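You operate a simulated robot arm through the tools that you are given. There is no shell and no other tool. Be economical: measure what you need, move in short steps, check, and stop when the job is done.

You are at the controls of a simulated two-armed robot. One attempt, no reset.

## Task
Wipe up the spill on the table top with the wipe and put it back.

The check looks at the end state, three seconds after you hand in, the way a careful person would. Anything else that was tipped, shoved, dropped, spilled or broken makes it a failure.

## Robot
Two 7-joint arms with two-finger parallel grippers on one trunk, on a base that drives. Base frame: it is fixed to the floor where the robot stands at the start and does not move with it; the origin is under the middle of the robot, x ahead of it, y to its left, z up; the surface under the hand at the start is at about z = 0.8. Readings come in m, degrees, newtons and seconds.
The left shoulder is at the start at [0.05, 0.165, 1.13], the right one opposite. With the tool pointing down near the work surface each hand reaches from about 0.2 to 0.68 m from the robot's upright axis, wherever it stands, measured 20 degrees to its own side. Payload 3.91 kg a hand.
Tool frame (each hand has its own): the origin (TCP) lies between the finger pads and is the grasp point; the fingertips stand 0.03 m ahead of it; z points along the fingers, y is the line along which they close. The gripper opens to 0.11 m. The fingers are 0.02 m wide and 0.01 m thick; the gripper's body (0.048 by 0.112 m) begins 0.055 m behind the TCP.
Orientation is told as [roll, pitch, yaw] about the base's x, y, z axes, in that order, counted from this pose: with the fingers straight down and closing along the base's y, the tool's x points along the base's -x, its y along +y and its z along -z.

## Interface
- The arms move only by the tool move_arm. It takes "left_targets", "right_targets" or both (then of equal length, played together; a hand with none holds still); each is a list of rows, each an object (a shift or turn left out is 0, a gripper value left out holds the last) with "turn": the turn, a rotation vector about the base's x, y, z in degrees, a list of three; "travel": the shift along the base's x, y, z in mm, a list of three; "gripper": the gripper command, from -1 (fully open) to 1 (shut), values between in proportion. In form: [{"turn": [rx, ry, rz], "travel": [tx, ty, tz], "gripper": gripper}, ...]. A call has 1 to 8 rows; each row shifts and turns the commanded pose from where the row before left it. Each row takes 0.2 s and may step no farther than 0.05 m and 8.6 degrees from the row before; otherwise, or with a gripper value out of range, the whole call is refused. Where a pose cannot be reached the arm comes as near as it can. A force on the tool above 40 N (or 10 N above the force at the start of the call, whichever is more), or a blocked arm, ends the call early, and 0.2 s more pass. The fingers move at their own pace (about 0.045 m/s each) and stop on an object; they squeeze with about 38 N. The grip force told is the motor's: it shows also when the fingers shut on nothing. Time passes only in rows, and 0.2 s behind the last, so rows that do not move let the fingers close. The reply holds the time, the measured pose of the TCP, the force on the tool along the base axes, the opening and the grip force, in the units named above and with some noise, with the torque about the TCP (base axes, N m) and any sound that the robot's microphone picked up, and new pictures: "pictures" is both (left out), scene, wrist or none (wrist: the cameras of the hands that moved).
- Cameras (640 x 400 px; columns grow to the right, rows downward): "scene" is now at [0.1058, -0.0408, 1.3013]; the picture's right is [-0.48, -0.88, 0.00], its down [-0.50, 0.27, -0.82] and it looks along [0.72, -0.39, -0.57] (base axes); focal length 272 px, centre (320, 200). "left" rides on the left gripper at [0.072, -0.017, -0.103] in its tool frame; the picture's right is [0.23, 0.97, 0.00], its down [-0.76, 0.18, -0.62] and it looks along [-0.61, 0.14, 0.78] (tool axes); focal length 222 px, centre (320, 200). "right" rides on the right gripper at [0.072, 0.017, -0.103] in its tool frame; the picture's right is [-0.23, 0.97, 0.00], its down [-0.76, -0.18, -0.62] and it looks along [-0.61, -0.14, 0.78] (tool axes); focal length 222 px, centre (320, 200). There is no depth. A picture from a camera that has moved, and an enlarged one, comes with that camera's place and axes in the base frame and with its lens.
- move_column(by): slides the trunk up (or, below 0, down) by that many m; the arms and the scene camera ride with it, the base frame stays. It gives what a move gives, with no picture.
- roll_base(legs): drives the robot by 1 to 6 legs, each [ahead, left, turn to the left] in m, m and degrees, along the robot's own axes; the way and the turn of a leg run together, so that a leg with both is an arc; at most 1.5 m and 180 degrees a leg. The arms and the cameras ride along, it lands a little off, and it stops where it bumps. It gives what a move gives, and a new picture of the scene camera.
- head_to(pan, tilt): turns the head with the scene camera to pan (to the left, within 80 degrees either way) and tilt (down, from -29 to 69), counted from straight ahead of the robot. It gives what a move gives, and a new picture of the scene camera.
- zoom(camera, box): a new picture of the part [left, top, right, bottom] of that camera's present view, enlarged. It takes no simulated time.
- sign_off(): hands the job in; it is judged then, once.

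Work in short steps. Places have to be worked out from the pictures, the camera data and where the tool is seen: move nearer, look again, correct. Check each grasp and each placing, and mend what went wrong. You have 120 turns and 260 pictures in all, those below and enlarged ones among them. Open the grippers and draw the arms clear of the work before you hand the job in, unless the task says otherwise; then end with one line.

The tools are called after "Request:" by a JSON object that holds its "api" and its "payload". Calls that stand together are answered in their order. move_arm: Moves the arms, as the interface text tells. Its arguments: {"type":"object","properties":{"left_targets":{"type":"array"},"right_targets":{"type":"array"},"pictures":{"type":"string","enum":["both","scene","wrist","none"]}},"required":[]} The other tools are called the same way: move_column (by) slides the trunk up or down; roll_base (legs) drives the base; head_to (pan, tilt) turns the head that bears the scene camera; zoom (camera, box) takes an enlarged picture of a part of a camera's view; sign_off () hands the job in.

At the start:

```text
time_s: 0.0
left_position: [0.4797, -0.016, 1.0266]
left_orientation: [0.0, 0.0, 0.0]
left_ft_force: [1.3, 0.4, 0.7]
left_wrist_torque: [0.0, 0.03, -0.03]
left_finger_gap: 0.1101
left_grasp_force: 0.0
right_position: [0.4101, -0.4312, 1.0905]
right_orientation: [0.1, 0.1, -0.1]
right_ft_force: [0.6, 0.4, 0.3]
right_wrist_torque: [0.01, -0.02, -0.01]
right_finger_gap: 0.1101
right_grasp_force: 0.0
trunk travel left (down, up): [-0.35, 0.153]
robot x, y, heading: [0.0003, -0.0042, 0.2]
head pan, tilt: [-28.5, 34.7]
```

scene: 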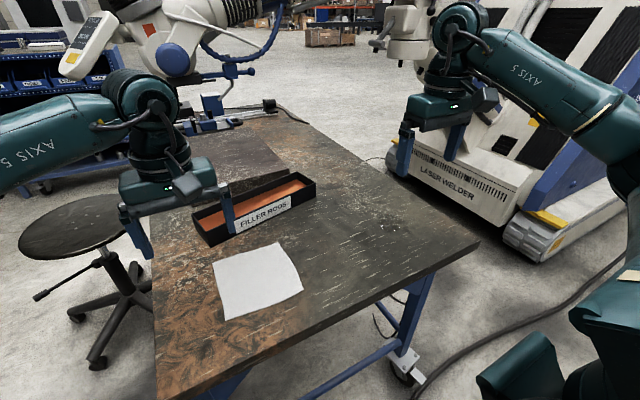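
right: 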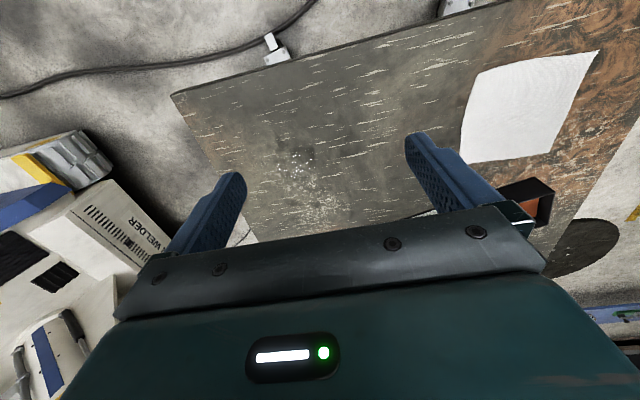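
left: 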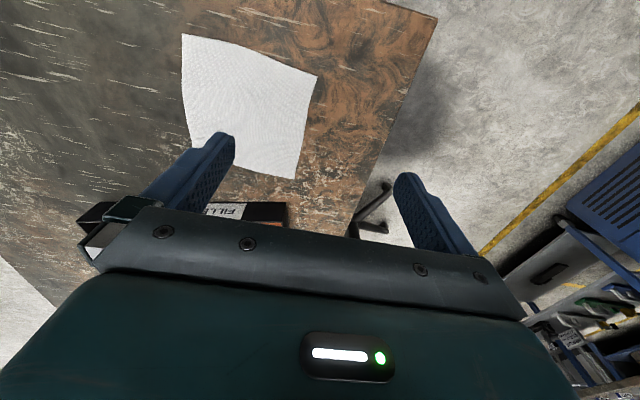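

The wipe (white cloth) lies near the table's near-left; the spill isn't obvious, perhaps the speckled patch at right. I zoom in to find it.

Request:
{"api": "zoom", "payload": {"camera": "scene", "box": [280, 140, 480, 265]}}

Request:
{"api": "zoom", "payload": {"camera": "right", "box": [200, 80, 420, 218]}}

Request:
{"api": "zoom", "payload": {"camera": "scene", "box": [140, 150, 340, 275]}}

```text
3.20 times, centred on (380, 202) of scene
camera zoom: at [0.1058, -0.0408, 1.3013], right [-0.48, -0.88, 0.0], down [-0.5, 0.27, -0.82], along [0.72, -0.39, -0.57], focal length 872 px, centre (128, 192)
```

zoom: 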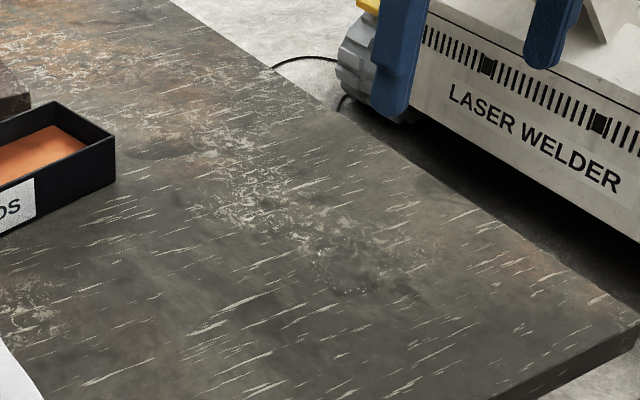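

```text
2.90 times, centred on (310, 149) of right
camera zoom: at [0.3379, -0.414, 1.1932], right [0.23, 0.97, 0.0], down [0.76, -0.18, 0.62], along [0.61, -0.14, -0.78], focal length 644 px, centre (349, 348)
```

zoom: 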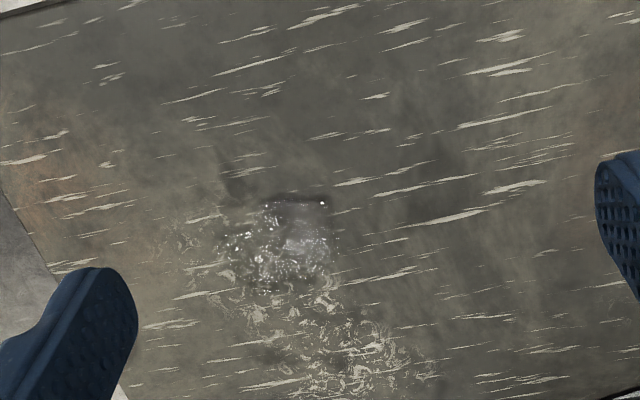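

```text
3.20 times, centred on (240, 212) of scene
camera zoom: at [0.1058, -0.0408, 1.3013], right [-0.48, -0.88, 0.0], down [-0.5, 0.27, -0.82], along [0.72, -0.39, -0.57], focal length 872 px, centre (576, 160)
```

zoom: 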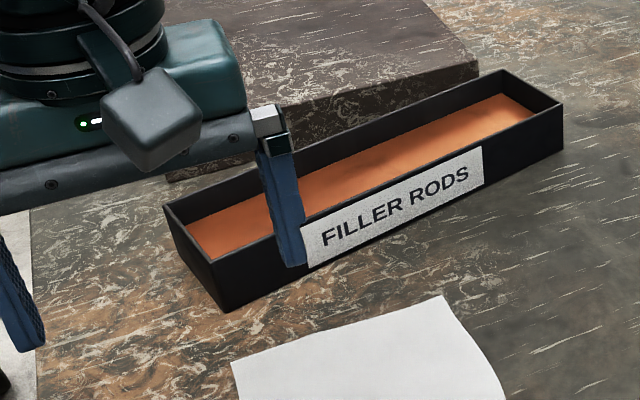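

The spill is a clear puddle at about (0.543, -0.51), ~9 cm across; the wipe's centre is at about (0.54, -0.11), 17 cm square, lying square to the table. I shift the base 0.2 m right so that the right hand reaches both comfortably.

Request:
{"api": "roll_base", "payload": {"legs": [[0, -0.2, 0]]}}

Request:
{"api": "zoom", "payload": {"camera": "left", "box": [140, 0, 400, 200]}}

```text
time_s: 2.4
left_position: [0.4809, -0.2178, 1.0265]
left_orientation: [0.0, 0.1, 0.0]
left_ft_force: [0.1, 0.0, -0.2]
left_wrist_torque: [0.01, 0.03, -0.01]
left_finger_gap: 0.1102
left_grasp_force: 0.1
right_position: [0.411, -0.6312, 1.0897]
right_orientation: [-0.1, 0.0, 0.0]
right_ft_force: [0.0, -0.4, -0.5]
right_wrist_torque: [0.0, 0.0, 0.0]
right_finger_gap: 0.1099
right_grasp_force: 0.0
trunk travel left (down, up): [-0.35, 0.153]
robot x, y, heading: [-0.004, -0.1989, 0.0]
head pan, tilt: [-28.5, 34.7]
camera scene: at [0.1057, -0.2414, 1.3013], right [-0.48, -0.88, 0.0], down [-0.5, 0.27, -0.82], along [0.72, -0.39, -0.57], focal length 272 px, centre (320, 200)
```

scene: 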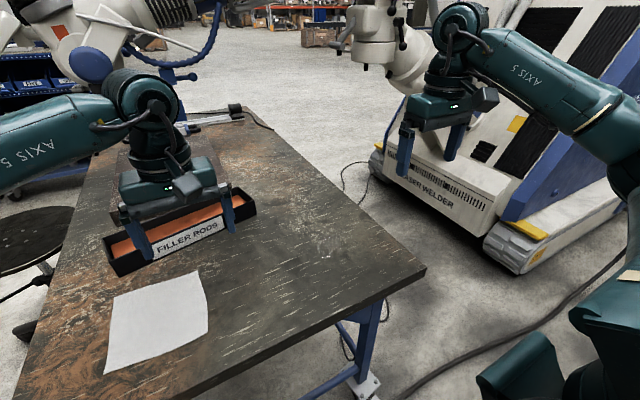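

```text
2.00 times, centred on (270, 100) of left
camera zoom: at [0.4086, -0.2337, 1.132], right [-0.23, 0.97, 0.0], down [0.76, 0.18, 0.62], along [0.61, 0.14, -0.78], focal length 444 px, centre (420, 400)
```

zoom: 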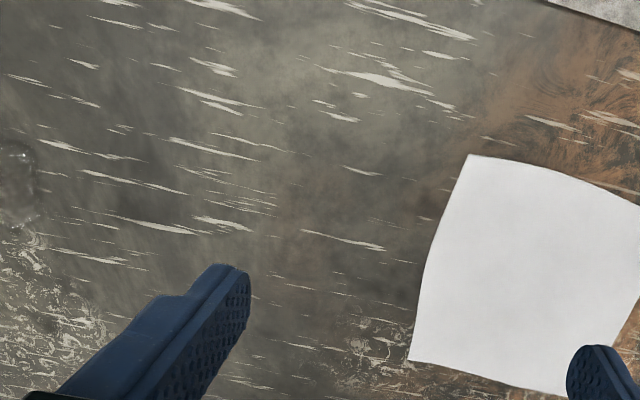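

The wipe is flat and thin. I move the left arm out of the way to the left and up, and bring the right hand toward a spot above the wipe in the same moves (left leading).

Request:
{"api": "move_arm", "payload": {"left_targets": [{"travel": [-20, 45, 10]}, {"travel": [-20, 45, 10]}, {"travel": [-20, 45, 10]}, {"travel": [-10, 45, 10]}, {"travel": [0, 45, 10]}, {"travel": [0, 45, 10]}, {"travel": [0, 45, 0]}, {"travel": [0, 45, 0]}], "right_targets": [{"travel": [0, 0, 0]}, {"travel": [0, 0, 0]}, {"travel": [0, 20, 0]}, {"travel": [0, 40, 0]}, {"travel": [15, 40, 0]}, {"travel": [20, 40, 0]}, {"travel": [20, 40, 0]}, {"travel": [20, 40, 0]}], "pictures": "scene"}}

```text
refused: row 1 steps farther than a row can; nothing moved
```

Step a bit too long; I shorten the rows.

Request:
{"api": "move_arm", "payload": {"left_targets": [{"travel": [-15, 42, 10]}, {"travel": [-15, 42, 10]}, {"travel": [-15, 42, 10]}, {"travel": [-10, 42, 10]}, {"travel": [0, 45, 10]}, {"travel": [0, 45, 10]}, {"travel": [0, 45, 0]}, {"travel": [0, 45, 0]}], "right_targets": [{"travel": [0, 0, 0]}, {"travel": [0, 0, 0]}, {"travel": [0, 20, 0]}, {"travel": [0, 40, 0]}, {"travel": [15, 40, 0]}, {"travel": [20, 40, 0]}, {"travel": [20, 40, 0]}, {"travel": [20, 40, 0]}], "pictures": "scene"}}

```text
time_s: 4.2
left_position: [0.4273, 0.1327, 1.0844]
left_orientation: [0.0, -0.1, -0.1]
left_ft_force: [-0.1, -0.7, 0.2]
left_wrist_torque: [-0.03, 0.03, 0.0]
left_finger_gap: 0.1101
left_grasp_force: 0.0
right_position: [0.485, -0.4098, 1.0891]
right_orientation: [0.0, 0.0, 0.0]
right_ft_force: [0.3, -0.3, 0.5]
right_wrist_torque: [-0.04, 0.0, -0.02]
right_finger_gap: 0.1104
right_grasp_force: 0.1
trunk travel left (down, up): [-0.35, 0.153]
robot x, y, heading: [0.001, -0.1992, 0.0]
head pan, tilt: [-28.5, 34.7]
camera scene: at [0.1058, -0.24, 1.3013], right [-0.48, -0.88, 0.0], down [-0.5, 0.27, -0.82], along [0.72, -0.39, -0.57], focal length 272 px, centre (320, 200)
```

scene: 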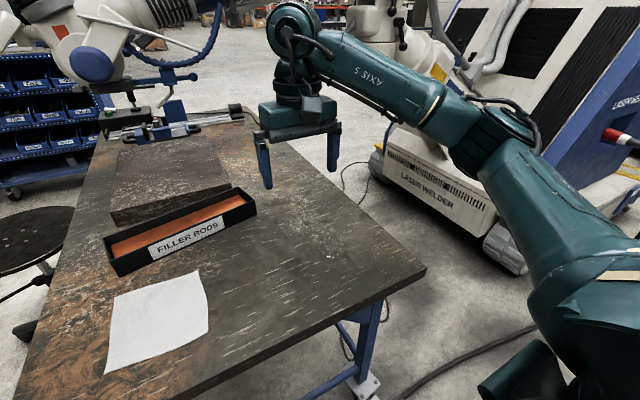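

The left arm is clear. Bring the right hand above the wipe's centre (0.543, -0.11) at z≈0.95, with fingers at about 0.07 m gap.

Request:
{"api": "move_arm", "payload": {"right_targets": [{"travel": [8, 40, -15], "gripper": -0.27}, {"travel": [8, 40, -20]}, {"travel": [8, 40, -20]}, {"travel": [8, 40, -20]}, {"travel": [8, 40, -20]}, {"travel": [8, 40, -20]}, {"travel": [8, 40, -20]}, {"travel": [2, 20, -5]}]}}

```text
time_s: 6.0
left_position: [0.4273, 0.1314, 1.084]
left_orientation: [0.0, 0.1, 0.0]
left_ft_force: [0.0, 0.2, -0.6]
left_wrist_torque: [-0.02, 0.03, -0.01]
left_finger_gap: 0.1101
left_grasp_force: 0.1
right_position: [0.5436, -0.1118, 0.9502]
right_orientation: [-0.1, 0.0, 0.0]
right_ft_force: [0.0, 0.0, -1.3]
right_wrist_torque: [-0.01, -0.02, -0.01]
right_finger_gap: 0.0698
right_grasp_force: 0.0
trunk travel left (down, up): [-0.35, 0.153]
robot x, y, heading: [0.0008, -0.2008, 0.1]
head pan, tilt: [-28.5, 34.7]
camera scene: at [0.1056, -0.2409, 1.3013], right [-0.48, -0.88, 0.0], down [-0.5, 0.27, -0.82], along [0.72, -0.39, -0.57], focal length 272 px, centre (320, 200)
camera right: at [0.4701, -0.094, 1.0538], right [0.23, 0.97, 0.0], down [0.76, -0.18, 0.62], along [0.61, -0.14, -0.78], focal length 222 px, centre (320, 200)
```

scene: 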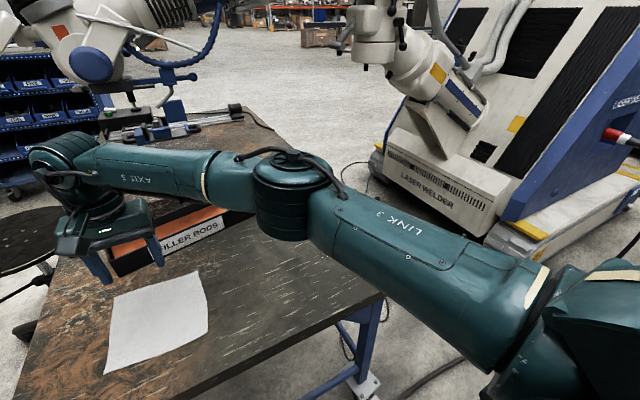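
right: 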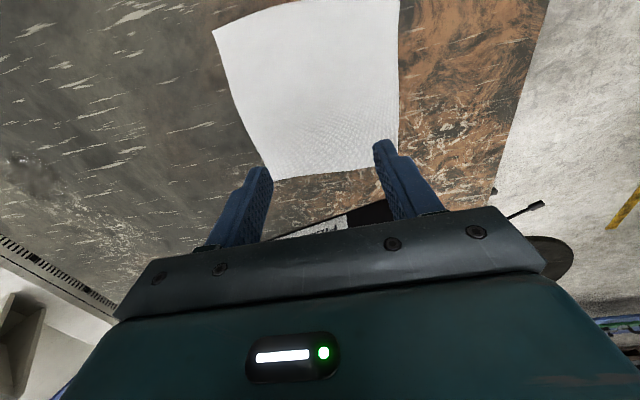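

The wipe's far corners compute to (0.62,-0.19) and (0.646,-0.028), so the hand is over its centre. I descend to tips about 8 mm above the table.

Request:
{"api": "move_arm", "payload": {"right_targets": [{"travel": [0, 0, -40]}, {"travel": [0, 0, -40]}, {"travel": [0, 0, -25]}, {"travel": [0, 0, -7]}]}}

```text
time_s: 7.0
left_position: [0.4264, 0.1319, 1.0844]
left_orientation: [0.1, 0.0, 0.0]
left_ft_force: [-0.4, -0.8, -0.2]
left_wrist_torque: [0.01, -0.01, -0.02]
left_finger_gap: 0.1097
left_grasp_force: 0.1
right_position: [0.5441, -0.1124, 0.8364]
right_orientation: [0.0, 0.0, 0.0]
right_ft_force: [0.8, 0.7, 0.5]
right_wrist_torque: [-0.01, 0.01, 0.03]
right_finger_gap: 0.07
right_grasp_force: 0.1
trunk travel left (down, up): [-0.35, 0.153]
robot x, y, heading: [0.003, -0.199, 0.1]
head pan, tilt: [-28.5, 34.7]
camera scene: at [0.1057, -0.2412, 1.3013], right [-0.48, -0.88, 0.0], down [-0.5, 0.27, -0.82], along [0.72, -0.39, -0.57], focal length 272 px, centre (320, 200)
camera right: at [0.4713, -0.0942, 0.9404], right [0.23, 0.97, 0.0], down [0.76, -0.18, 0.62], along [0.61, -0.14, -0.78], focal length 222 px, centre (320, 200)
```

scene: 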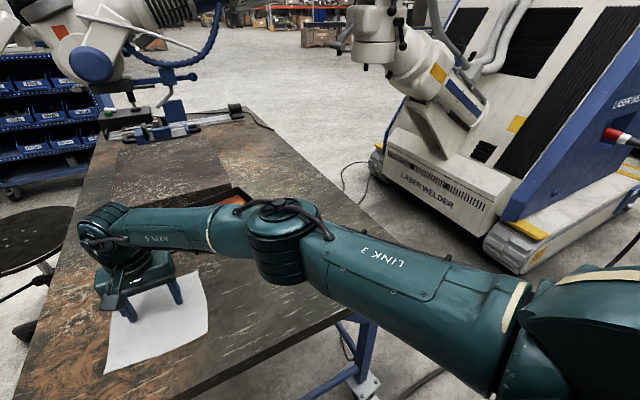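
right: 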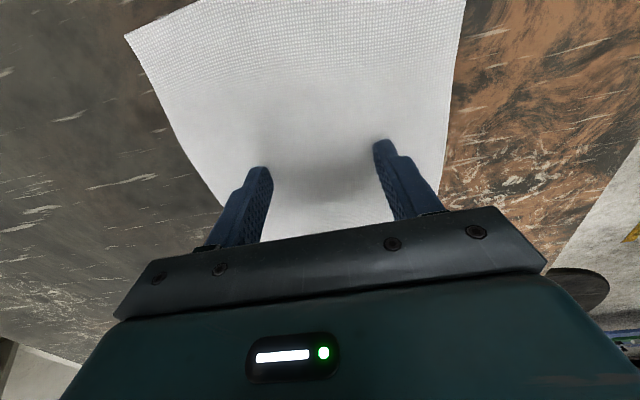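

Nearly touching. I press down in small steps until a light force shows.

Request:
{"api": "move_arm", "payload": {"right_targets": [{"travel": [0, 0, -3]}, {"travel": [0, 0, -2]}, {"travel": [0, 0, -2]}], "pictures": "none"}}

```text
time_s: 7.8
left_position: [0.4267, 0.1313, 1.0845]
left_orientation: [0.0, 0.0, 0.0]
left_ft_force: [0.3, 0.1, -0.6]
left_wrist_torque: [0.05, 0.03, 0.03]
left_finger_gap: 0.1098
left_grasp_force: 0.0
right_position: [0.5444, -0.1115, 0.8309]
right_orientation: [0.0, -0.1, 0.0]
right_ft_force: [0.3, 1.5, 6.7]
right_wrist_torque: [-0.07, -0.01, 0.0]
right_finger_gap: 0.0699
right_grasp_force: 0.1
trunk travel left (down, up): [-0.35, 0.153]
robot x, y, heading: [0.0042, -0.2005, 0.2]
head pan, tilt: [-28.5, 34.7]
```

Contact, about 6.7 N. I add 1 mm and test-slide 20 mm toward -y.

Request:
{"api": "move_arm", "payload": {"right_targets": [{"travel": [0, 0, -1]}, {"travel": [0, -10, 0]}, {"travel": [0, -10, 0]}]}}

```text
time_s: 8.6
left_position: [0.4257, 0.1312, 1.0858]
left_orientation: [0.0, -0.2, 0.0]
left_ft_force: [0.2, 0.1, -0.4]
left_wrist_torque: [-0.03, 0.03, 0.01]
left_finger_gap: 0.1102
left_grasp_force: 0.0
right_position: [0.5425, -0.1312, 0.8324]
right_orientation: [0.1, -0.2, 0.0]
right_ft_force: [1.4, 2.4, 16.4]
right_wrist_torque: [-0.28, 0.02, -0.01]
right_finger_gap: 0.0689
right_grasp_force: 0.1
trunk travel left (down, up): [-0.35, 0.153]
robot x, y, heading: [0.0006, -0.1984, -0.1]
head pan, tilt: [-28.5, 34.7]
camera scene: at [0.1043, -0.2412, 1.3015], right [-0.48, -0.88, 0.0], down [-0.5, 0.27, -0.82], along [0.72, -0.39, -0.57], focal length 272 px, centre (320, 200)
camera right: at [0.4704, -0.114, 0.9342], right [0.23, 0.97, 0.0], down [0.76, -0.18, 0.63], along [0.61, -0.14, -0.78], focal length 222 px, centre (320, 200)
```

scene: 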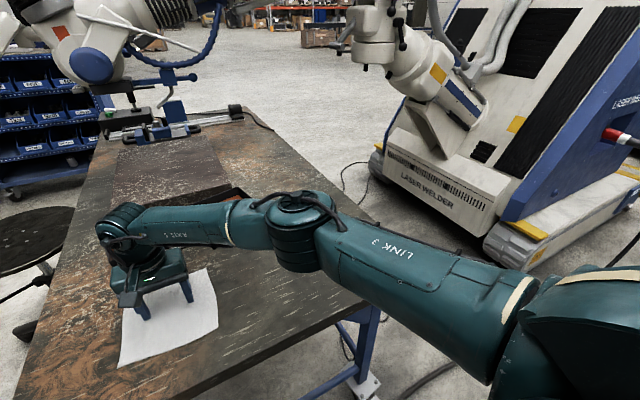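
right: 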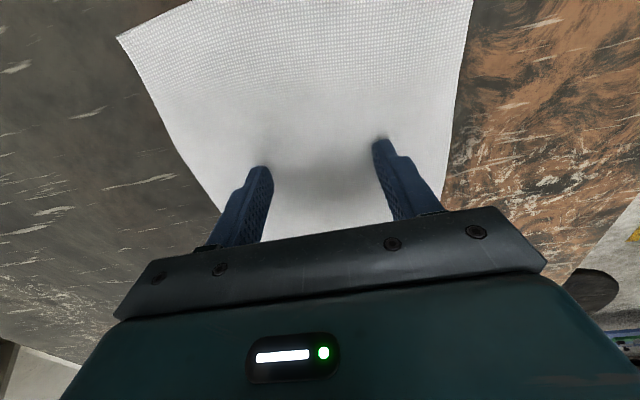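

The wipe moved along with the fingers and stays flat. I keep sliding toward the spill.

Request:
{"api": "move_arm", "payload": {"right_targets": [{"travel": [0, -25, 0]}, {"travel": [0, -25, 0]}, {"travel": [0, -25, 0]}, {"travel": [0, -25, 0]}, {"travel": [0, -25, 0]}, {"travel": [0, -25, 0]}, {"travel": [0, -25, 0]}, {"travel": [0, -25, 0]}]}}

```text
time_s: 10.4
left_position: [0.4256, 0.1313, 1.0853]
left_orientation: [0.0, -0.1, 0.0]
left_ft_force: [-0.6, 0.1, 1.5]
left_wrist_torque: [-0.01, 0.01, -0.02]
left_finger_gap: 0.1101
left_grasp_force: 0.1
right_position: [0.544, -0.3315, 0.831]
right_orientation: [0.1, -0.3, 0.0]
right_ft_force: [0.0, 2.8, 22.5]
right_wrist_torque: [-0.01, 0.14, -0.09]
right_finger_gap: 0.0693
right_grasp_force: 0.1
trunk travel left (down, up): [-0.35, 0.153]
robot x, y, heading: [-0.0008, -0.2012, -0.2]
head pan, tilt: [-28.5, 34.7]
camera scene: at [0.1036, -0.2406, 1.3016], right [-0.48, -0.88, 0.0], down [-0.5, 0.27, -0.82], along [0.72, -0.39, -0.57], focal length 272 px, centre (320, 200)
camera right: at [0.4707, -0.3149, 0.934], right [0.23, 0.97, 0.0], down [0.76, -0.18, 0.63], along [0.61, -0.14, -0.78], focal length 222 px, centre (320, 200)
```

scene: 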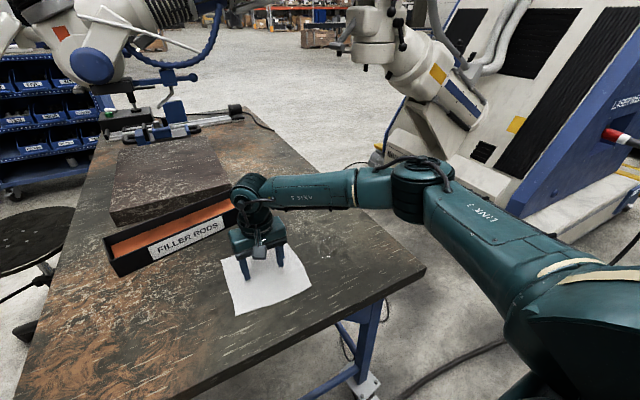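
right: 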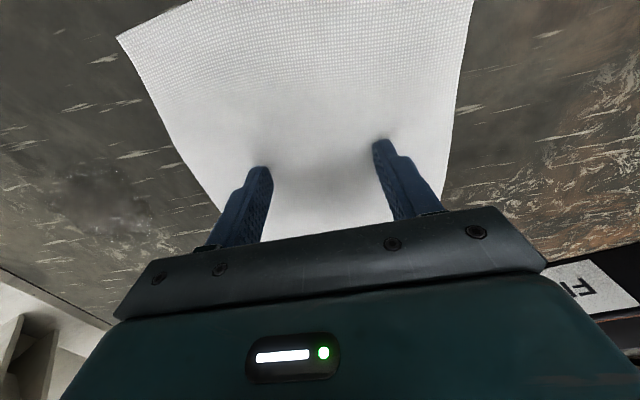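

The wipe follows neatly; the puddle is visible at about (0.542, -0.50). I slide on to cover it, easing pressure by 0.5 mm.

Request:
{"api": "move_arm", "payload": {"right_targets": [{"travel": [0, -25, 0.5]}, {"travel": [0, -25, 0]}, {"travel": [0, -25, 0]}, {"travel": [0, -25, 0]}, {"travel": [0, -25, 0]}, {"travel": [0, -25, 0]}, {"travel": [0, -25, 0]}]}}

```text
time_s: 12.0
left_position: [0.4266, 0.1311, 1.0851]
left_orientation: [0.0, -0.1, 0.0]
left_ft_force: [-0.3, -0.5, 0.5]
left_wrist_torque: [0.01, 0.02, -0.01]
left_finger_gap: 0.1099
left_grasp_force: 0.0
right_position: [0.5422, -0.5058, 0.8313]
right_orientation: [-0.1, 0.0, 0.0]
right_ft_force: [-0.9, 0.6, 8.7]
right_wrist_torque: [0.22, -0.02, -0.02]
right_finger_gap: 0.0699
right_grasp_force: 0.1
trunk travel left (down, up): [-0.35, 0.153]
robot x, y, heading: [-0.0004, -0.2017, 0.2]
head pan, tilt: [-28.5, 34.7]
camera scene: at [0.1048, -0.2408, 1.3013], right [-0.48, -0.88, 0.0], down [-0.5, 0.27, -0.82], along [0.72, -0.39, -0.57], focal length 272 px, centre (320, 200)
camera right: at [0.4698, -0.4886, 0.9344], right [0.23, 0.97, 0.0], down [0.76, -0.18, 0.62], along [0.61, -0.14, -0.78], focal length 222 px, centre (320, 200)
```

scene: 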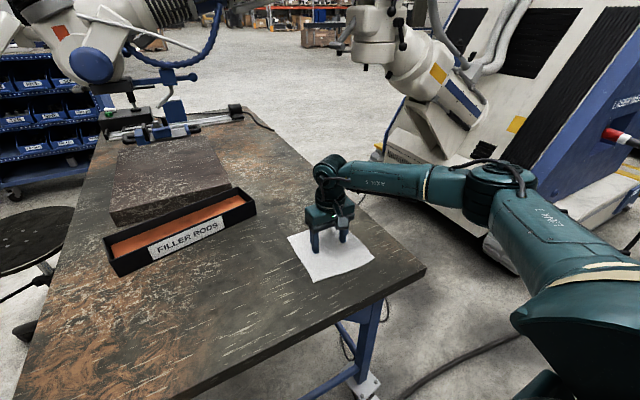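
right: 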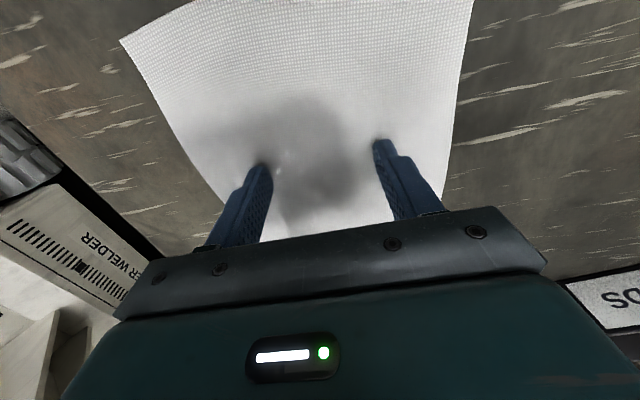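

The wipe lies on the spill and is soaking it up. I press slightly more and do wiping strokes of a few cm around it.

Request:
{"api": "move_arm", "payload": {"right_targets": [{"travel": [30, 0, -0.5]}, {"travel": [0, -25, 0]}, {"travel": [-30, 0, 0]}, {"travel": [-30, 0, 0]}, {"travel": [0, 25, 0]}, {"travel": [0, 25, 0]}, {"travel": [30, 0, 0]}, {"travel": [30, 0, 0]}]}}

Request:
{"api": "move_arm", "payload": {"right_targets": [{"travel": [0, -25, 0]}, {"travel": [-30, 0, 0]}, {"travel": [-30, 0, 0]}, {"travel": [0, -25, 0]}, {"travel": [30, 0, 0]}, {"travel": [30, 0, 0]}, {"travel": [-30, 25, 0]}, {"travel": [0, 40, 0]}]}}

```text
time_s: 13.8
left_position: [0.4256, 0.1322, 1.0855]
left_orientation: [-0.1, -0.2, 0.0]
left_ft_force: [0.4, -0.7, -1.1]
left_wrist_torque: [0.04, 0.01, -0.02]
left_finger_gap: 0.11
left_grasp_force: 0.1
right_position: [0.5738, -0.4794, 0.8308]
right_orientation: [-0.1, -0.3, 0.0]
right_ft_force: [-3.8, 0.8, 20.1]
right_wrist_torque: [-0.04, 0.2, -0.09]
right_finger_gap: 0.0697
right_grasp_force: 0.0
trunk travel left (down, up): [-0.35, 0.153]
robot x, y, heading: [-0.0004, -0.2011, 0.1]
head pan, tilt: [-28.5, 34.7]
camera scene: at [0.1033, -0.2399, 1.3017], right [-0.48, -0.88, 0.0], down [-0.5, 0.27, -0.82], along [0.72, -0.39, -0.57], focal length 272 px, centre (320, 200)
camera right: at [0.4998, -0.4634, 0.9341], right [0.23, 0.97, 0.0], down [0.76, -0.18, 0.63], along [0.61, -0.14, -0.78], focal length 222 px, centre (320, 200)
```

scene: 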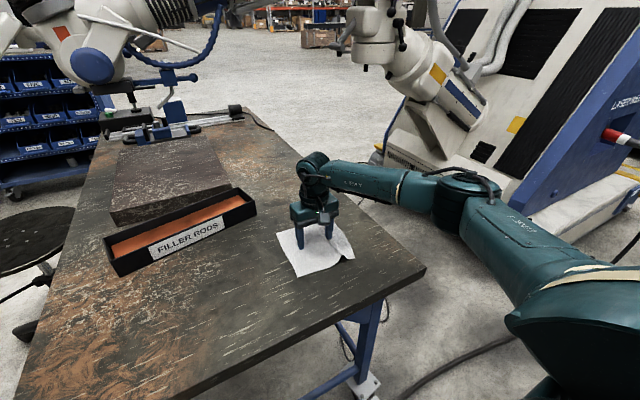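
right: 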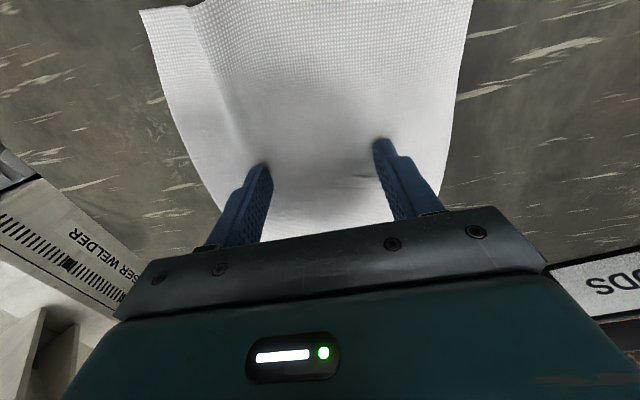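

```text
time_s: 15.6
left_position: [0.4269, 0.1315, 1.0855]
left_orientation: [-0.1, -0.1, -0.1]
left_ft_force: [0.5, 0.2, 0.2]
left_wrist_torque: [0.01, 0.0, -0.01]
left_finger_gap: 0.1101
left_grasp_force: 0.0
right_position: [0.545, -0.466, 0.8314]
right_orientation: [0.1, -0.1, 0.0]
right_ft_force: [2.1, -2.3, 20.1]
right_wrist_torque: [0.08, -0.04, 0.1]
right_finger_gap: 0.0694
right_grasp_force: 0.1
trunk travel left (down, up): [-0.35, 0.153]
robot x, y, heading: [0.0001, -0.2009, 0.1]
head pan, tilt: [-28.5, 34.7]
camera scene: at [0.1041, -0.2402, 1.3016], right [-0.48, -0.88, 0.0], down [-0.5, 0.27, -0.82], along [0.72, -0.39, -0.57], focal length 272 px, centre (320, 200)
camera right: at [0.4712, -0.4481, 0.9341], right [0.23, 0.97, 0.0], down [0.76, -0.18, 0.63], along [0.61, -0.14, -0.78], focal length 222 px, centre (320, 200)
```

scene: 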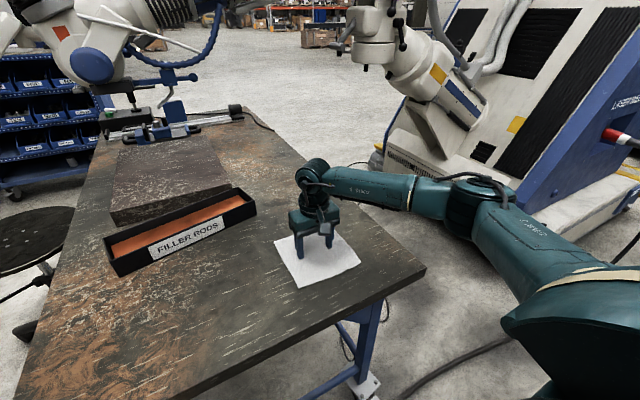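
right: 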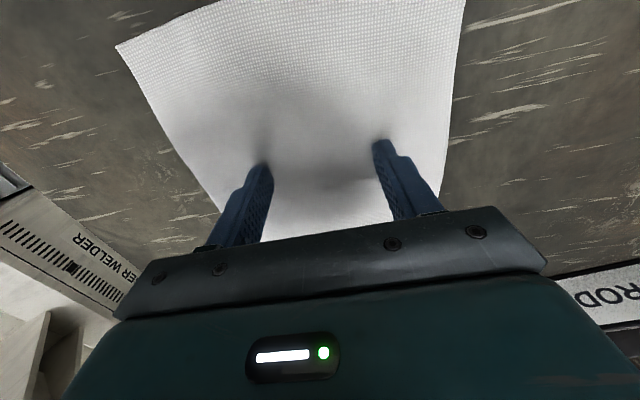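

The strokes went fine and the wipe is still flat. I slide it back toward +y part way to inspect the spill area.

Request:
{"api": "move_arm", "payload": {"right_targets": [{"travel": [0, 25, 0]}, {"travel": [0, 25, 0]}, {"travel": [0, 25, 0]}, {"travel": [0, 25, 0]}, {"travel": [0, 25, 0]}, {"travel": [0, 25, 0]}, {"travel": [0, 25, 0]}, {"travel": [0, 25, 0]}]}}

Request:
{"api": "zoom", "payload": {"camera": "scene", "box": [200, 190, 420, 328]}}

```text
time_s: 17.4
left_position: [0.4254, 0.1323, 1.0851]
left_orientation: [-0.1, -0.1, -0.1]
left_ft_force: [-0.8, -0.9, -0.5]
left_wrist_torque: [-0.01, 0.01, -0.03]
left_finger_gap: 0.1098
left_grasp_force: 0.0
right_position: [0.5414, -0.2661, 0.8311]
right_orientation: [0.0, -0.1, 0.1]
right_ft_force: [-1.2, -4.8, 24.4]
right_wrist_torque: [-0.48, 0.11, 0.09]
right_finger_gap: 0.0706
right_grasp_force: 0.4
trunk travel left (down, up): [-0.35, 0.153]
robot x, y, heading: [-0.001, -0.2034, 0.2]
head pan, tilt: [-28.5, 34.7]
camera scene: at [0.1035, -0.2411, 1.3016], right [-0.48, -0.88, 0.0], down [-0.5, 0.27, -0.82], along [0.72, -0.39, -0.57], focal length 272 px, centre (320, 200)
camera right: at [0.468, -0.2496, 0.9342], right [0.23, 0.97, 0.0], down [0.76, -0.18, 0.63], along [0.61, -0.14, -0.78], focal length 222 px, centre (320, 200)
```

scene: 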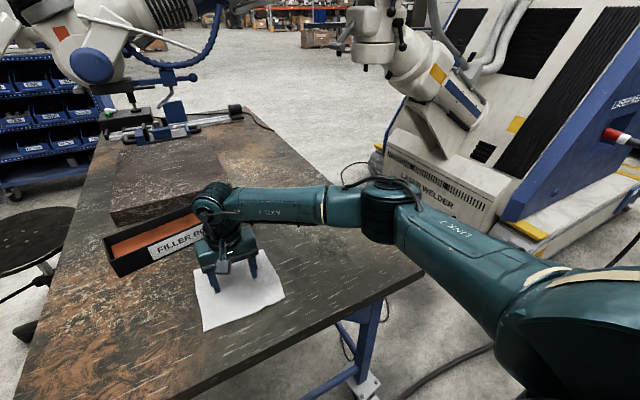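
right: 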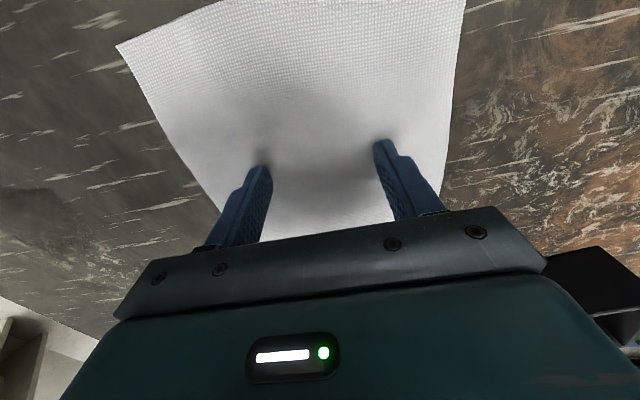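

```text
2.90 times, centred on (310, 259) of scene
camera zoom: at [0.1035, -0.2411, 1.3016], right [-0.48, -0.88, 0.0], down [-0.5, 0.27, -0.82], along [0.72, -0.39, -0.57], focal length 790 px, centre (349, 29)
```

zoom: 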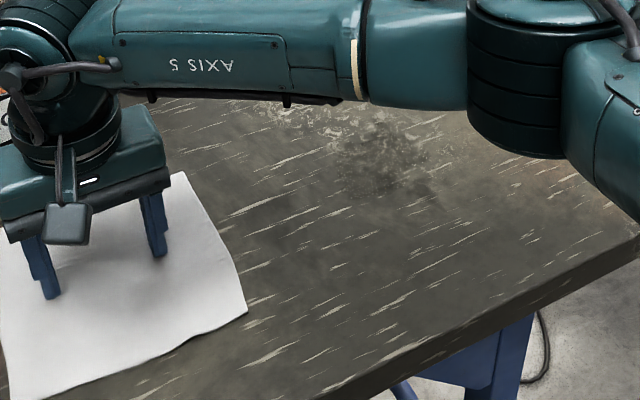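

The glints look gone; I zoom closer on the spill site.

Request:
{"api": "zoom", "payload": {"camera": "scene", "box": [280, 220, 380, 282]}}

```text
6.40 times, centred on (330, 251) of scene
camera zoom: at [0.1035, -0.2411, 1.3016], right [-0.48, -0.88, 0.0], down [-0.5, 0.27, -0.82], along [0.72, -0.39, -0.57], focal length 1744 px, centre (256, -126)
```

zoom: 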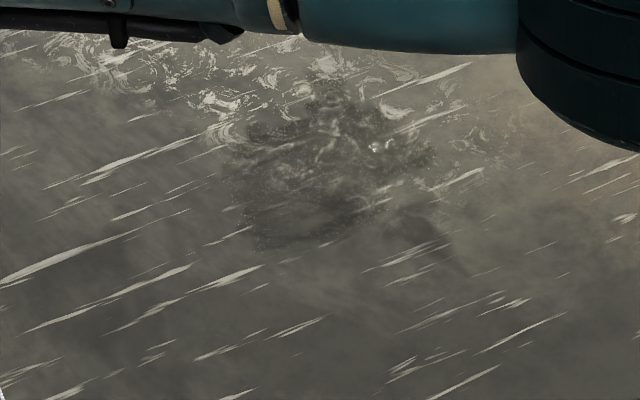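

Wiping helped but a damp film with a glint remains around (0.545, -0.512). I slide the wipe back and do a denser raster with more pressure.

Request:
{"api": "move_arm", "payload": {"right_targets": [{"travel": [0, -30, 0]}, {"travel": [0, -30, 0]}, {"travel": [0, -30, 0]}, {"travel": [0, -30, 0]}, {"travel": [-20, -30, 0]}, {"travel": [-20, -30, 0]}, {"travel": [-10, -30, 0]}], "pictures": "wrist"}}

```text
time_s: 19.0
left_position: [0.4263, 0.1323, 1.0865]
left_orientation: [-0.1, -0.1, -0.1]
left_ft_force: [0.7, 1.3, 0.2]
left_wrist_torque: [-0.02, 0.0, 0.05]
left_finger_gap: 0.1102
left_grasp_force: 0.0
right_position: [0.4914, -0.477, 0.8307]
right_orientation: [0.0, -0.2, 0.0]
right_ft_force: [0.8, 3.5, 18.6]
right_wrist_torque: [0.16, 0.04, -0.05]
right_finger_gap: 0.0683
right_grasp_force: 0.1
trunk travel left (down, up): [-0.35, 0.153]
robot x, y, heading: [-0.0029, -0.1998, -0.0]
head pan, tilt: [-28.5, 34.7]
camera right: at [0.4176, -0.46, 0.9342], right [0.23, 0.97, 0.0], down [0.76, -0.18, 0.62], along [0.61, -0.14, -0.78], focal length 222 px, centre (320, 200)
```

right: 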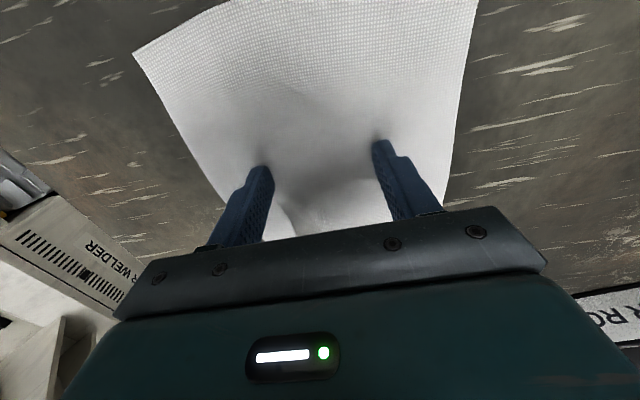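

In position at (0.49, -0.477). Now raster in y strokes stepping x by ~18 mm.

Request:
{"api": "move_arm", "payload": {"right_targets": [{"travel": [0, -35, -0.3]}, {"travel": [0, -35, 0]}, {"travel": [18, 0, 0]}, {"travel": [0, 35, 0]}, {"travel": [0, 35, 0]}, {"travel": [18, 0, 0]}, {"travel": [0, -35, 0]}, {"travel": [0, -35, 0]}], "pictures": "none"}}

Request:
{"api": "move_arm", "payload": {"right_targets": [{"travel": [18, 0, 0]}, {"travel": [0, 35, 0]}, {"travel": [0, 35, 0]}, {"travel": [18, 0, 0]}, {"travel": [0, -35, 0]}, {"travel": [0, -35, 0]}, {"travel": [18, 0, 0]}, {"travel": [0, 35, 0]}], "pictures": "none"}}

Request:
{"api": "move_arm", "payload": {"right_targets": [{"travel": [0, 35, 0]}, {"travel": [-30, 0, 0]}, {"travel": [-30, 0, 0]}, {"travel": [-30, 0, 0]}, {"travel": [0, -25, 0]}, {"travel": [30, 0, 0]}, {"travel": [30, 0, 0]}, {"travel": [30, 0, 0]}], "pictures": "wrist"}}

Request:
{"api": "move_arm", "payload": {"right_targets": [{"travel": [0, -20, 0]}, {"travel": [-30, 0, 0]}, {"travel": [-30, 0, 0]}, {"travel": [-30, 0, 0]}, {"travel": [0, -20, 0]}, {"travel": [30, 0, 0]}, {"travel": [30, 0, 0]}, {"travel": [0, 10, 0]}], "pictures": "both"}}

```text
time_s: 20.8
left_position: [0.4259, 0.1326, 1.0853]
left_orientation: [-0.1, -0.1, 0.1]
left_ft_force: [0.3, -0.8, 0.7]
left_wrist_torque: [0.0, -0.01, -0.02]
left_finger_gap: 0.1098
left_grasp_force: 0.1
right_position: [0.529, -0.5458, 0.8302]
right_orientation: [0.0, -0.2, 0.0]
right_ft_force: [0.5, 3.2, 15.6]
right_wrist_torque: [0.17, -0.01, -0.07]
right_finger_gap: 0.0698
right_grasp_force: 0.0
trunk travel left (down, up): [-0.35, 0.153]
robot x, y, heading: [-0.0012, -0.2017, 0.1]
head pan, tilt: [-28.5, 34.7]
```

```text
time_s: 22.6
left_position: [0.4264, 0.132, 1.0854]
left_orientation: [0.0, 0.0, 0.0]
left_ft_force: [-0.2, 0.2, -0.2]
left_wrist_torque: [-0.03, -0.06, 0.01]
left_finger_gap: 0.1102
left_grasp_force: 0.0
right_position: [0.5808, -0.5124, 0.831]
right_orientation: [-0.2, -0.2, -0.2]
right_ft_force: [0.5, -3.8, 15.9]
right_wrist_torque: [0.35, 0.01, -0.01]
right_finger_gap: 0.0688
right_grasp_force: 0.1
trunk travel left (down, up): [-0.35, 0.153]
robot x, y, heading: [0.0029, -0.2017, -0.2]
head pan, tilt: [-28.5, 34.7]
```

```text
time_s: 24.4
left_position: [0.4251, 0.1311, 1.0857]
left_orientation: [-0.1, -0.1, 0.0]
left_ft_force: [0.7, -0.1, 0.0]
left_wrist_torque: [-0.02, 0.01, 0.0]
left_finger_gap: 0.11
left_grasp_force: 0.0
right_position: [0.5838, -0.5017, 0.8309]
right_orientation: [0.1, -0.3, 0.0]
right_ft_force: [-4.7, 0.5, 19.9]
right_wrist_torque: [0.28, 0.18, -0.01]
right_finger_gap: 0.0698
right_grasp_force: 0.0
trunk travel left (down, up): [-0.35, 0.153]
robot x, y, heading: [-0.0013, -0.2044, -0.2]
head pan, tilt: [-28.5, 34.7]
camera right: at [0.51, -0.4841, 0.9341], right [0.23, 0.97, 0.0], down [0.76, -0.18, 0.63], along [0.61, -0.14, -0.78], focal length 222 px, centre (320, 200)
```

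right: 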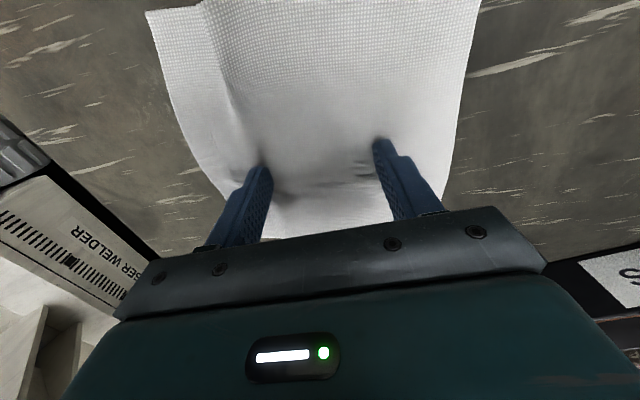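

```text
time_s: 26.2
left_position: [0.4273, 0.131, 1.0852]
left_orientation: [0.0, -0.2, 0.0]
left_ft_force: [0.5, 0.0, -0.1]
left_wrist_torque: [-0.01, -0.01, 0.01]
left_finger_gap: 0.1099
left_grasp_force: 0.1
right_position: [0.5532, -0.5322, 0.8316]
right_orientation: [-0.1, -0.2, 0.0]
right_ft_force: [-0.3, -3.0, 12.7]
right_wrist_torque: [0.29, -0.01, 0.04]
right_finger_gap: 0.0689
right_grasp_force: 0.1
trunk travel left (down, up): [-0.35, 0.153]
robot x, y, heading: [-0.0015, -0.1977, 0.2]
head pan, tilt: [-28.5, 34.7]
camera scene: at [0.1046, -0.2408, 1.3014], right [-0.48, -0.88, 0.0], down [-0.5, 0.27, -0.82], along [0.72, -0.39, -0.57], focal length 272 px, centre (320, 200)
camera right: at [0.4802, -0.515, 0.9343], right [0.23, 0.97, 0.0], down [0.76, -0.18, 0.62], along [0.61, -0.14, -0.78], focal length 222 px, centre (320, 200)
```

scene: 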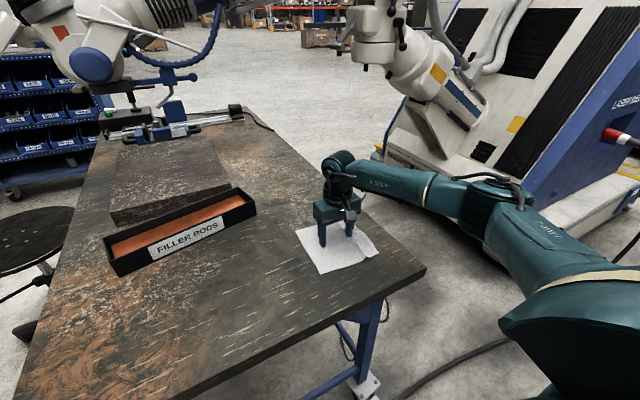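
right: 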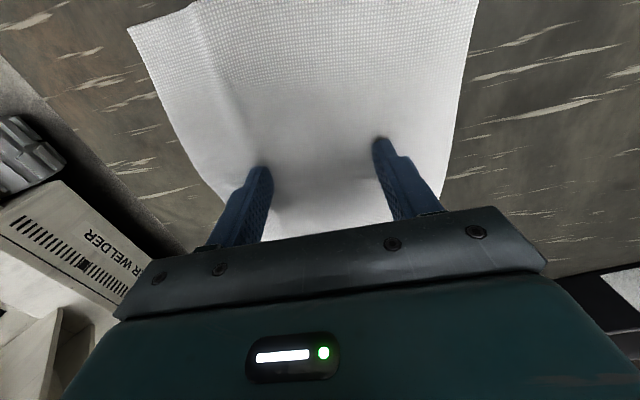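

Dense raster done. Slide the wipe back +y by 240 mm and inspect.

Request:
{"api": "move_arm", "payload": {"right_targets": [{"travel": [-2, 32, 0]}, {"travel": [-2, 32, 0]}, {"travel": [-2, 32, 0]}, {"travel": [-2, 32, 0]}, {"travel": [0, 32, 0]}, {"travel": [0, 32, 0]}, {"travel": [0, 32, 0]}, {"travel": [0, 32, 0]}], "pictures": "wrist"}}

Request:
{"api": "zoom", "payload": {"camera": "scene", "box": [280, 220, 380, 282]}}

```text
time_s: 28.0
left_position: [0.4262, 0.1324, 1.0855]
left_orientation: [0.0, -0.1, -0.1]
left_ft_force: [0.1, 0.5, 0.0]
left_wrist_torque: [0.02, -0.02, 0.01]
left_finger_gap: 0.1101
left_grasp_force: 0.1
right_position: [0.5437, -0.2759, 0.8315]
right_orientation: [0.0, 0.0, 0.0]
right_ft_force: [-0.8, -0.9, 8.5]
right_wrist_torque: [-0.05, 0.0, 0.03]
right_finger_gap: 0.0698
right_grasp_force: 0.1
trunk travel left (down, up): [-0.35, 0.153]
robot x, y, heading: [0.001, -0.1986, 0.2]
head pan, tilt: [-28.5, 34.7]
camera right: at [0.4709, -0.2594, 0.9344], right [0.23, 0.97, 0.0], down [0.76, -0.18, 0.62], along [0.61, -0.14, -0.78], focal length 222 px, centre (320, 200)
```

right: 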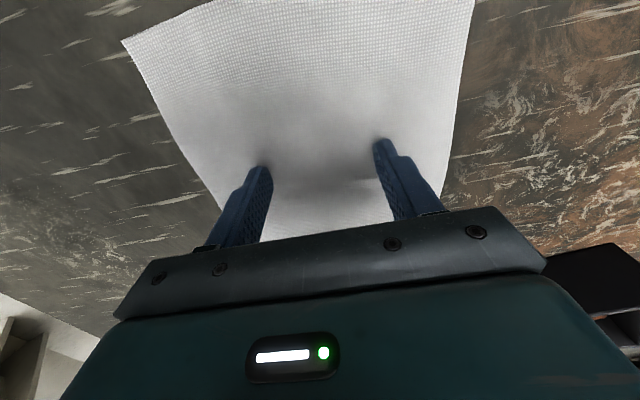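

```text
6.40 times, centred on (330, 251) of scene
camera zoom: at [0.1048, -0.2408, 1.3014], right [-0.48, -0.88, 0.0], down [-0.5, 0.27, -0.82], along [0.72, -0.39, -0.57], focal length 1744 px, centre (256, -126)
```

zoom: 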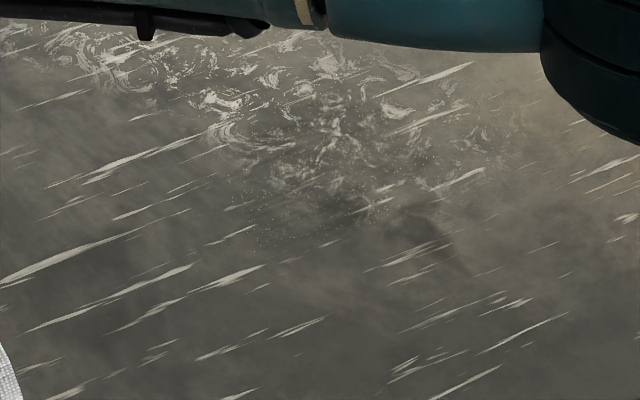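

Nearly gone; only a faint dim patch with tiny specks remains. One more thorough round to be safe.

Request:
{"api": "move_arm", "payload": {"right_targets": [{"travel": [0, -32, -0.5]}, {"travel": [0, -32, 0]}, {"travel": [0, -32, 0]}, {"travel": [0, -32, 0]}, {"travel": [-15, -32, 0]}, {"travel": [-20, -32, 0]}, {"travel": [-20, 0, 0]}], "pictures": "none"}}

Request:
{"api": "move_arm", "payload": {"right_targets": [{"travel": [0, -35, -0.3]}, {"travel": [0, -45, 0]}, {"travel": [15, 0, 0]}, {"travel": [0, 40, 0]}, {"travel": [0, 40, 0]}, {"travel": [15, 0, 0]}, {"travel": [0, -40, 0]}, {"travel": [0, -40, 0]}], "pictures": "none"}}

Request:
{"api": "move_arm", "payload": {"right_targets": [{"travel": [15, 0, 0]}, {"travel": [0, 40, 0]}, {"travel": [0, 40, 0]}, {"travel": [15, 0, 0]}, {"travel": [0, -40, 0]}, {"travel": [0, -40, 0]}, {"travel": [15, 0, 0]}, {"travel": [0, 40, 0]}], "pictures": "none"}}

Request:
{"api": "move_arm", "payload": {"right_targets": [{"travel": [0, 40, 0]}, {"travel": [15, 0, 0]}, {"travel": [0, -40, 0]}, {"travel": [0, -40, 0]}, {"travel": [-30, 0, 0]}, {"travel": [-30, 0, 0]}, {"travel": [-20, 0, 0]}, {"travel": [0, 12, 0]}], "pictures": "none"}}

Request:
{"api": "move_arm", "payload": {"right_targets": [{"travel": [40, 0, 0]}, {"travel": [40, 0, 0]}, {"travel": [0, 14, 0]}, {"travel": [-40, 0, 0]}, {"travel": [-40, 0, 0]}, {"travel": [0, 14, 0]}, {"travel": [40, 0, 0]}, {"travel": [40, 0, 0]}], "pictures": "none"}}

Request:
{"api": "move_arm", "payload": {"right_targets": [{"travel": [0, 14, 0]}, {"travel": [-40, 0, 0]}, {"travel": [-40, 0, 0]}, {"travel": [0, 14, 0]}, {"travel": [40, 0, 0]}, {"travel": [40, 0, 0]}, {"travel": [-20, 0, 0]}, {"travel": [-20, 0, 0]}], "pictures": "wrist"}}

```text
time_s: 29.6
left_position: [0.4259, 0.1308, 1.0851]
left_orientation: [0.0, -0.1, 0.0]
left_ft_force: [0.6, 0.0, 0.3]
left_wrist_torque: [0.02, 0.0, -0.02]
left_finger_gap: 0.11
left_grasp_force: 0.0
right_position: [0.4896, -0.4671, 0.8299]
right_orientation: [-0.1, -0.3, 0.0]
right_ft_force: [3.9, -1.4, 16.5]
right_wrist_torque: [0.28, -0.1, -0.04]
right_finger_gap: 0.0698
right_grasp_force: 0.0
trunk travel left (down, up): [-0.35, 0.153]
robot x, y, heading: [-0.0023, -0.2049, -0.3]
head pan, tilt: [-28.5, 34.7]
```

```text
time_s: 31.4
left_position: [0.4257, 0.1332, 1.0855]
left_orientation: [-0.1, -0.2, 0.0]
left_ft_force: [0.5, 0.8, -0.8]
left_wrist_torque: [-0.05, 0.0, -0.02]
left_finger_gap: 0.1101
left_grasp_force: 0.1
right_position: [0.5226, -0.5464, 0.8301]
right_orientation: [0.0, -0.4, 0.1]
right_ft_force: [1.0, 6.0, 26.1]
right_wrist_torque: [0.02, 0.07, -0.1]
right_finger_gap: 0.0687
right_grasp_force: 0.2
trunk travel left (down, up): [-0.35, 0.153]
robot x, y, heading: [0.0002, -0.1993, -0.2]
head pan, tilt: [-28.5, 34.7]
```

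```text
time_s: 33.2
left_position: [0.4258, 0.1316, 1.0856]
left_orientation: [-0.2, -0.1, 0.0]
left_ft_force: [0.4, 0.9, 0.0]
left_wrist_torque: [0.02, 0.02, -0.01]
left_finger_gap: 0.1098
left_grasp_force: 0.1
right_position: [0.5644, -0.5079, 0.8302]
right_orientation: [-0.2, 0.0, -0.1]
right_ft_force: [0.2, -4.0, 19.3]
right_wrist_torque: [0.48, -0.03, 0.04]
right_finger_gap: 0.0684
right_grasp_force: 0.1
trunk travel left (down, up): [-0.35, 0.153]
robot x, y, heading: [0.0015, -0.1991, -0.0]
head pan, tilt: [-28.5, 34.7]
```

```text
time_s: 35.0
left_position: [0.4267, 0.1303, 1.0859]
left_orientation: [0.0, -0.1, 0.0]
left_ft_force: [-1.0, -0.7, 0.1]
left_wrist_torque: [-0.02, -0.01, 0.0]
left_finger_gap: 0.1099
left_grasp_force: 0.0
right_position: [0.4995, -0.5354, 0.8309]
right_orientation: [0.0, -0.1, -0.2]
right_ft_force: [0.3, -5.5, 21.8]
right_wrist_torque: [0.49, 0.04, 0.03]
right_finger_gap: 0.068
right_grasp_force: 0.0
trunk travel left (down, up): [-0.35, 0.153]
robot x, y, heading: [-0.0016, -0.2036, -0.2]
head pan, tilt: [-28.5, 34.7]
```

```text
time_s: 36.8
left_position: [0.4253, 0.1326, 1.0848]
left_orientation: [-0.1, -0.2, 0.0]
left_ft_force: [0.2, 0.2, 0.4]
left_wrist_torque: [0.0, 0.01, -0.01]
left_finger_gap: 0.1101
left_grasp_force: 0.0
right_position: [0.5809, -0.5041, 0.8305]
right_orientation: [0.0, -0.3, 0.1]
right_ft_force: [-6.6, 2.0, 29.1]
right_wrist_torque: [0.01, 0.29, -0.11]
right_finger_gap: 0.0696
right_grasp_force: 0.0
trunk travel left (down, up): [-0.35, 0.153]
robot x, y, heading: [-0.0009, -0.2046, 0.3]
head pan, tilt: [-28.5, 34.7]
```

```text
time_s: 38.6
left_position: [0.426, 0.1328, 1.086]
left_orientation: [0.0, -0.1, 0.0]
left_ft_force: [0.4, -0.9, 0.6]
left_wrist_torque: [0.01, -0.01, -0.05]
left_finger_gap: 0.1099
left_grasp_force: 0.0
right_position: [0.541, -0.4778, 0.831]
right_orientation: [0.0, -0.1, 0.0]
right_ft_force: [4.2, -1.1, 17.9]
right_wrist_torque: [0.08, -0.11, 0.02]
right_finger_gap: 0.0699
right_grasp_force: 0.1
trunk travel left (down, up): [-0.35, 0.153]
robot x, y, heading: [0.0016, -0.2001, -0.1]
head pan, tilt: [-28.5, 34.7]
camera right: at [0.4673, -0.4607, 0.9341], right [0.23, 0.97, 0.0], down [0.76, -0.18, 0.63], along [0.61, -0.14, -0.78], focal length 222 px, centre (320, 200)
```

right: 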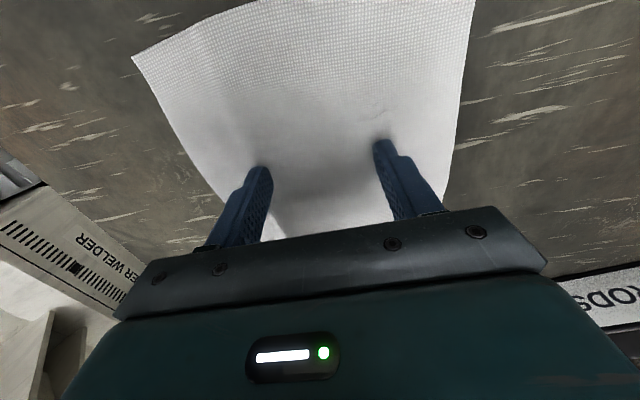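

Second raster done. Slide the wipe back part way and inspect again.

Request:
{"api": "move_arm", "payload": {"right_targets": [{"travel": [0, 30, 0]}, {"travel": [0, 30, 0]}, {"travel": [0, 30, 0]}, {"travel": [0, 30, 0]}, {"travel": [0, 30, 0]}, {"travel": [0, 30, 0]}, {"travel": [0, 30, 0]}], "pictures": "wrist"}}

Request:
{"api": "zoom", "payload": {"camera": "scene", "box": [280, 220, 380, 282]}}

```text
time_s: 40.2
left_position: [0.4255, 0.1315, 1.0864]
left_orientation: [0.1, -0.1, 0.1]
left_ft_force: [-0.3, -0.1, 0.6]
left_wrist_torque: [0.01, 0.0, 0.01]
left_finger_gap: 0.1099
left_grasp_force: 0.1
right_position: [0.5409, -0.2699, 0.8316]
right_orientation: [0.0, -0.1, 0.0]
right_ft_force: [-0.3, -5.1, 22.5]
right_wrist_torque: [-0.38, 0.07, 0.04]
right_finger_gap: 0.0701
right_grasp_force: 0.3
trunk travel left (down, up): [-0.35, 0.153]
robot x, y, heading: [0.0033, -0.2007, -0.0]
head pan, tilt: [-28.5, 34.7]
camera right: at [0.4681, -0.2524, 0.9342], right [0.23, 0.97, 0.0], down [0.76, -0.18, 0.62], along [0.61, -0.14, -0.78], focal length 222 px, centre (320, 200)
```

right: 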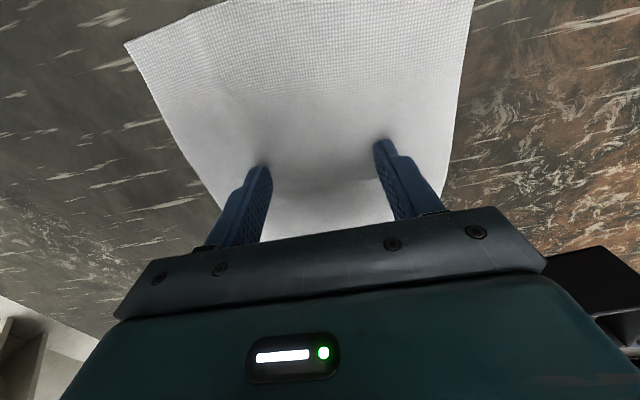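

```text
6.40 times, centred on (330, 251) of scene
camera zoom: at [0.1036, -0.2411, 1.3015], right [-0.48, -0.88, 0.0], down [-0.5, 0.27, -0.82], along [0.72, -0.39, -0.57], focal length 1744 px, centre (256, -126)
```

zoom: 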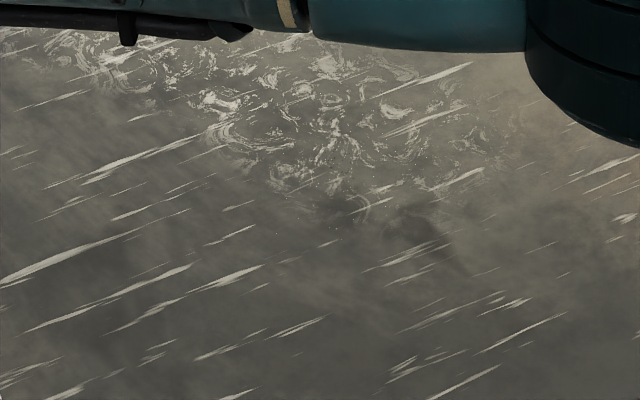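

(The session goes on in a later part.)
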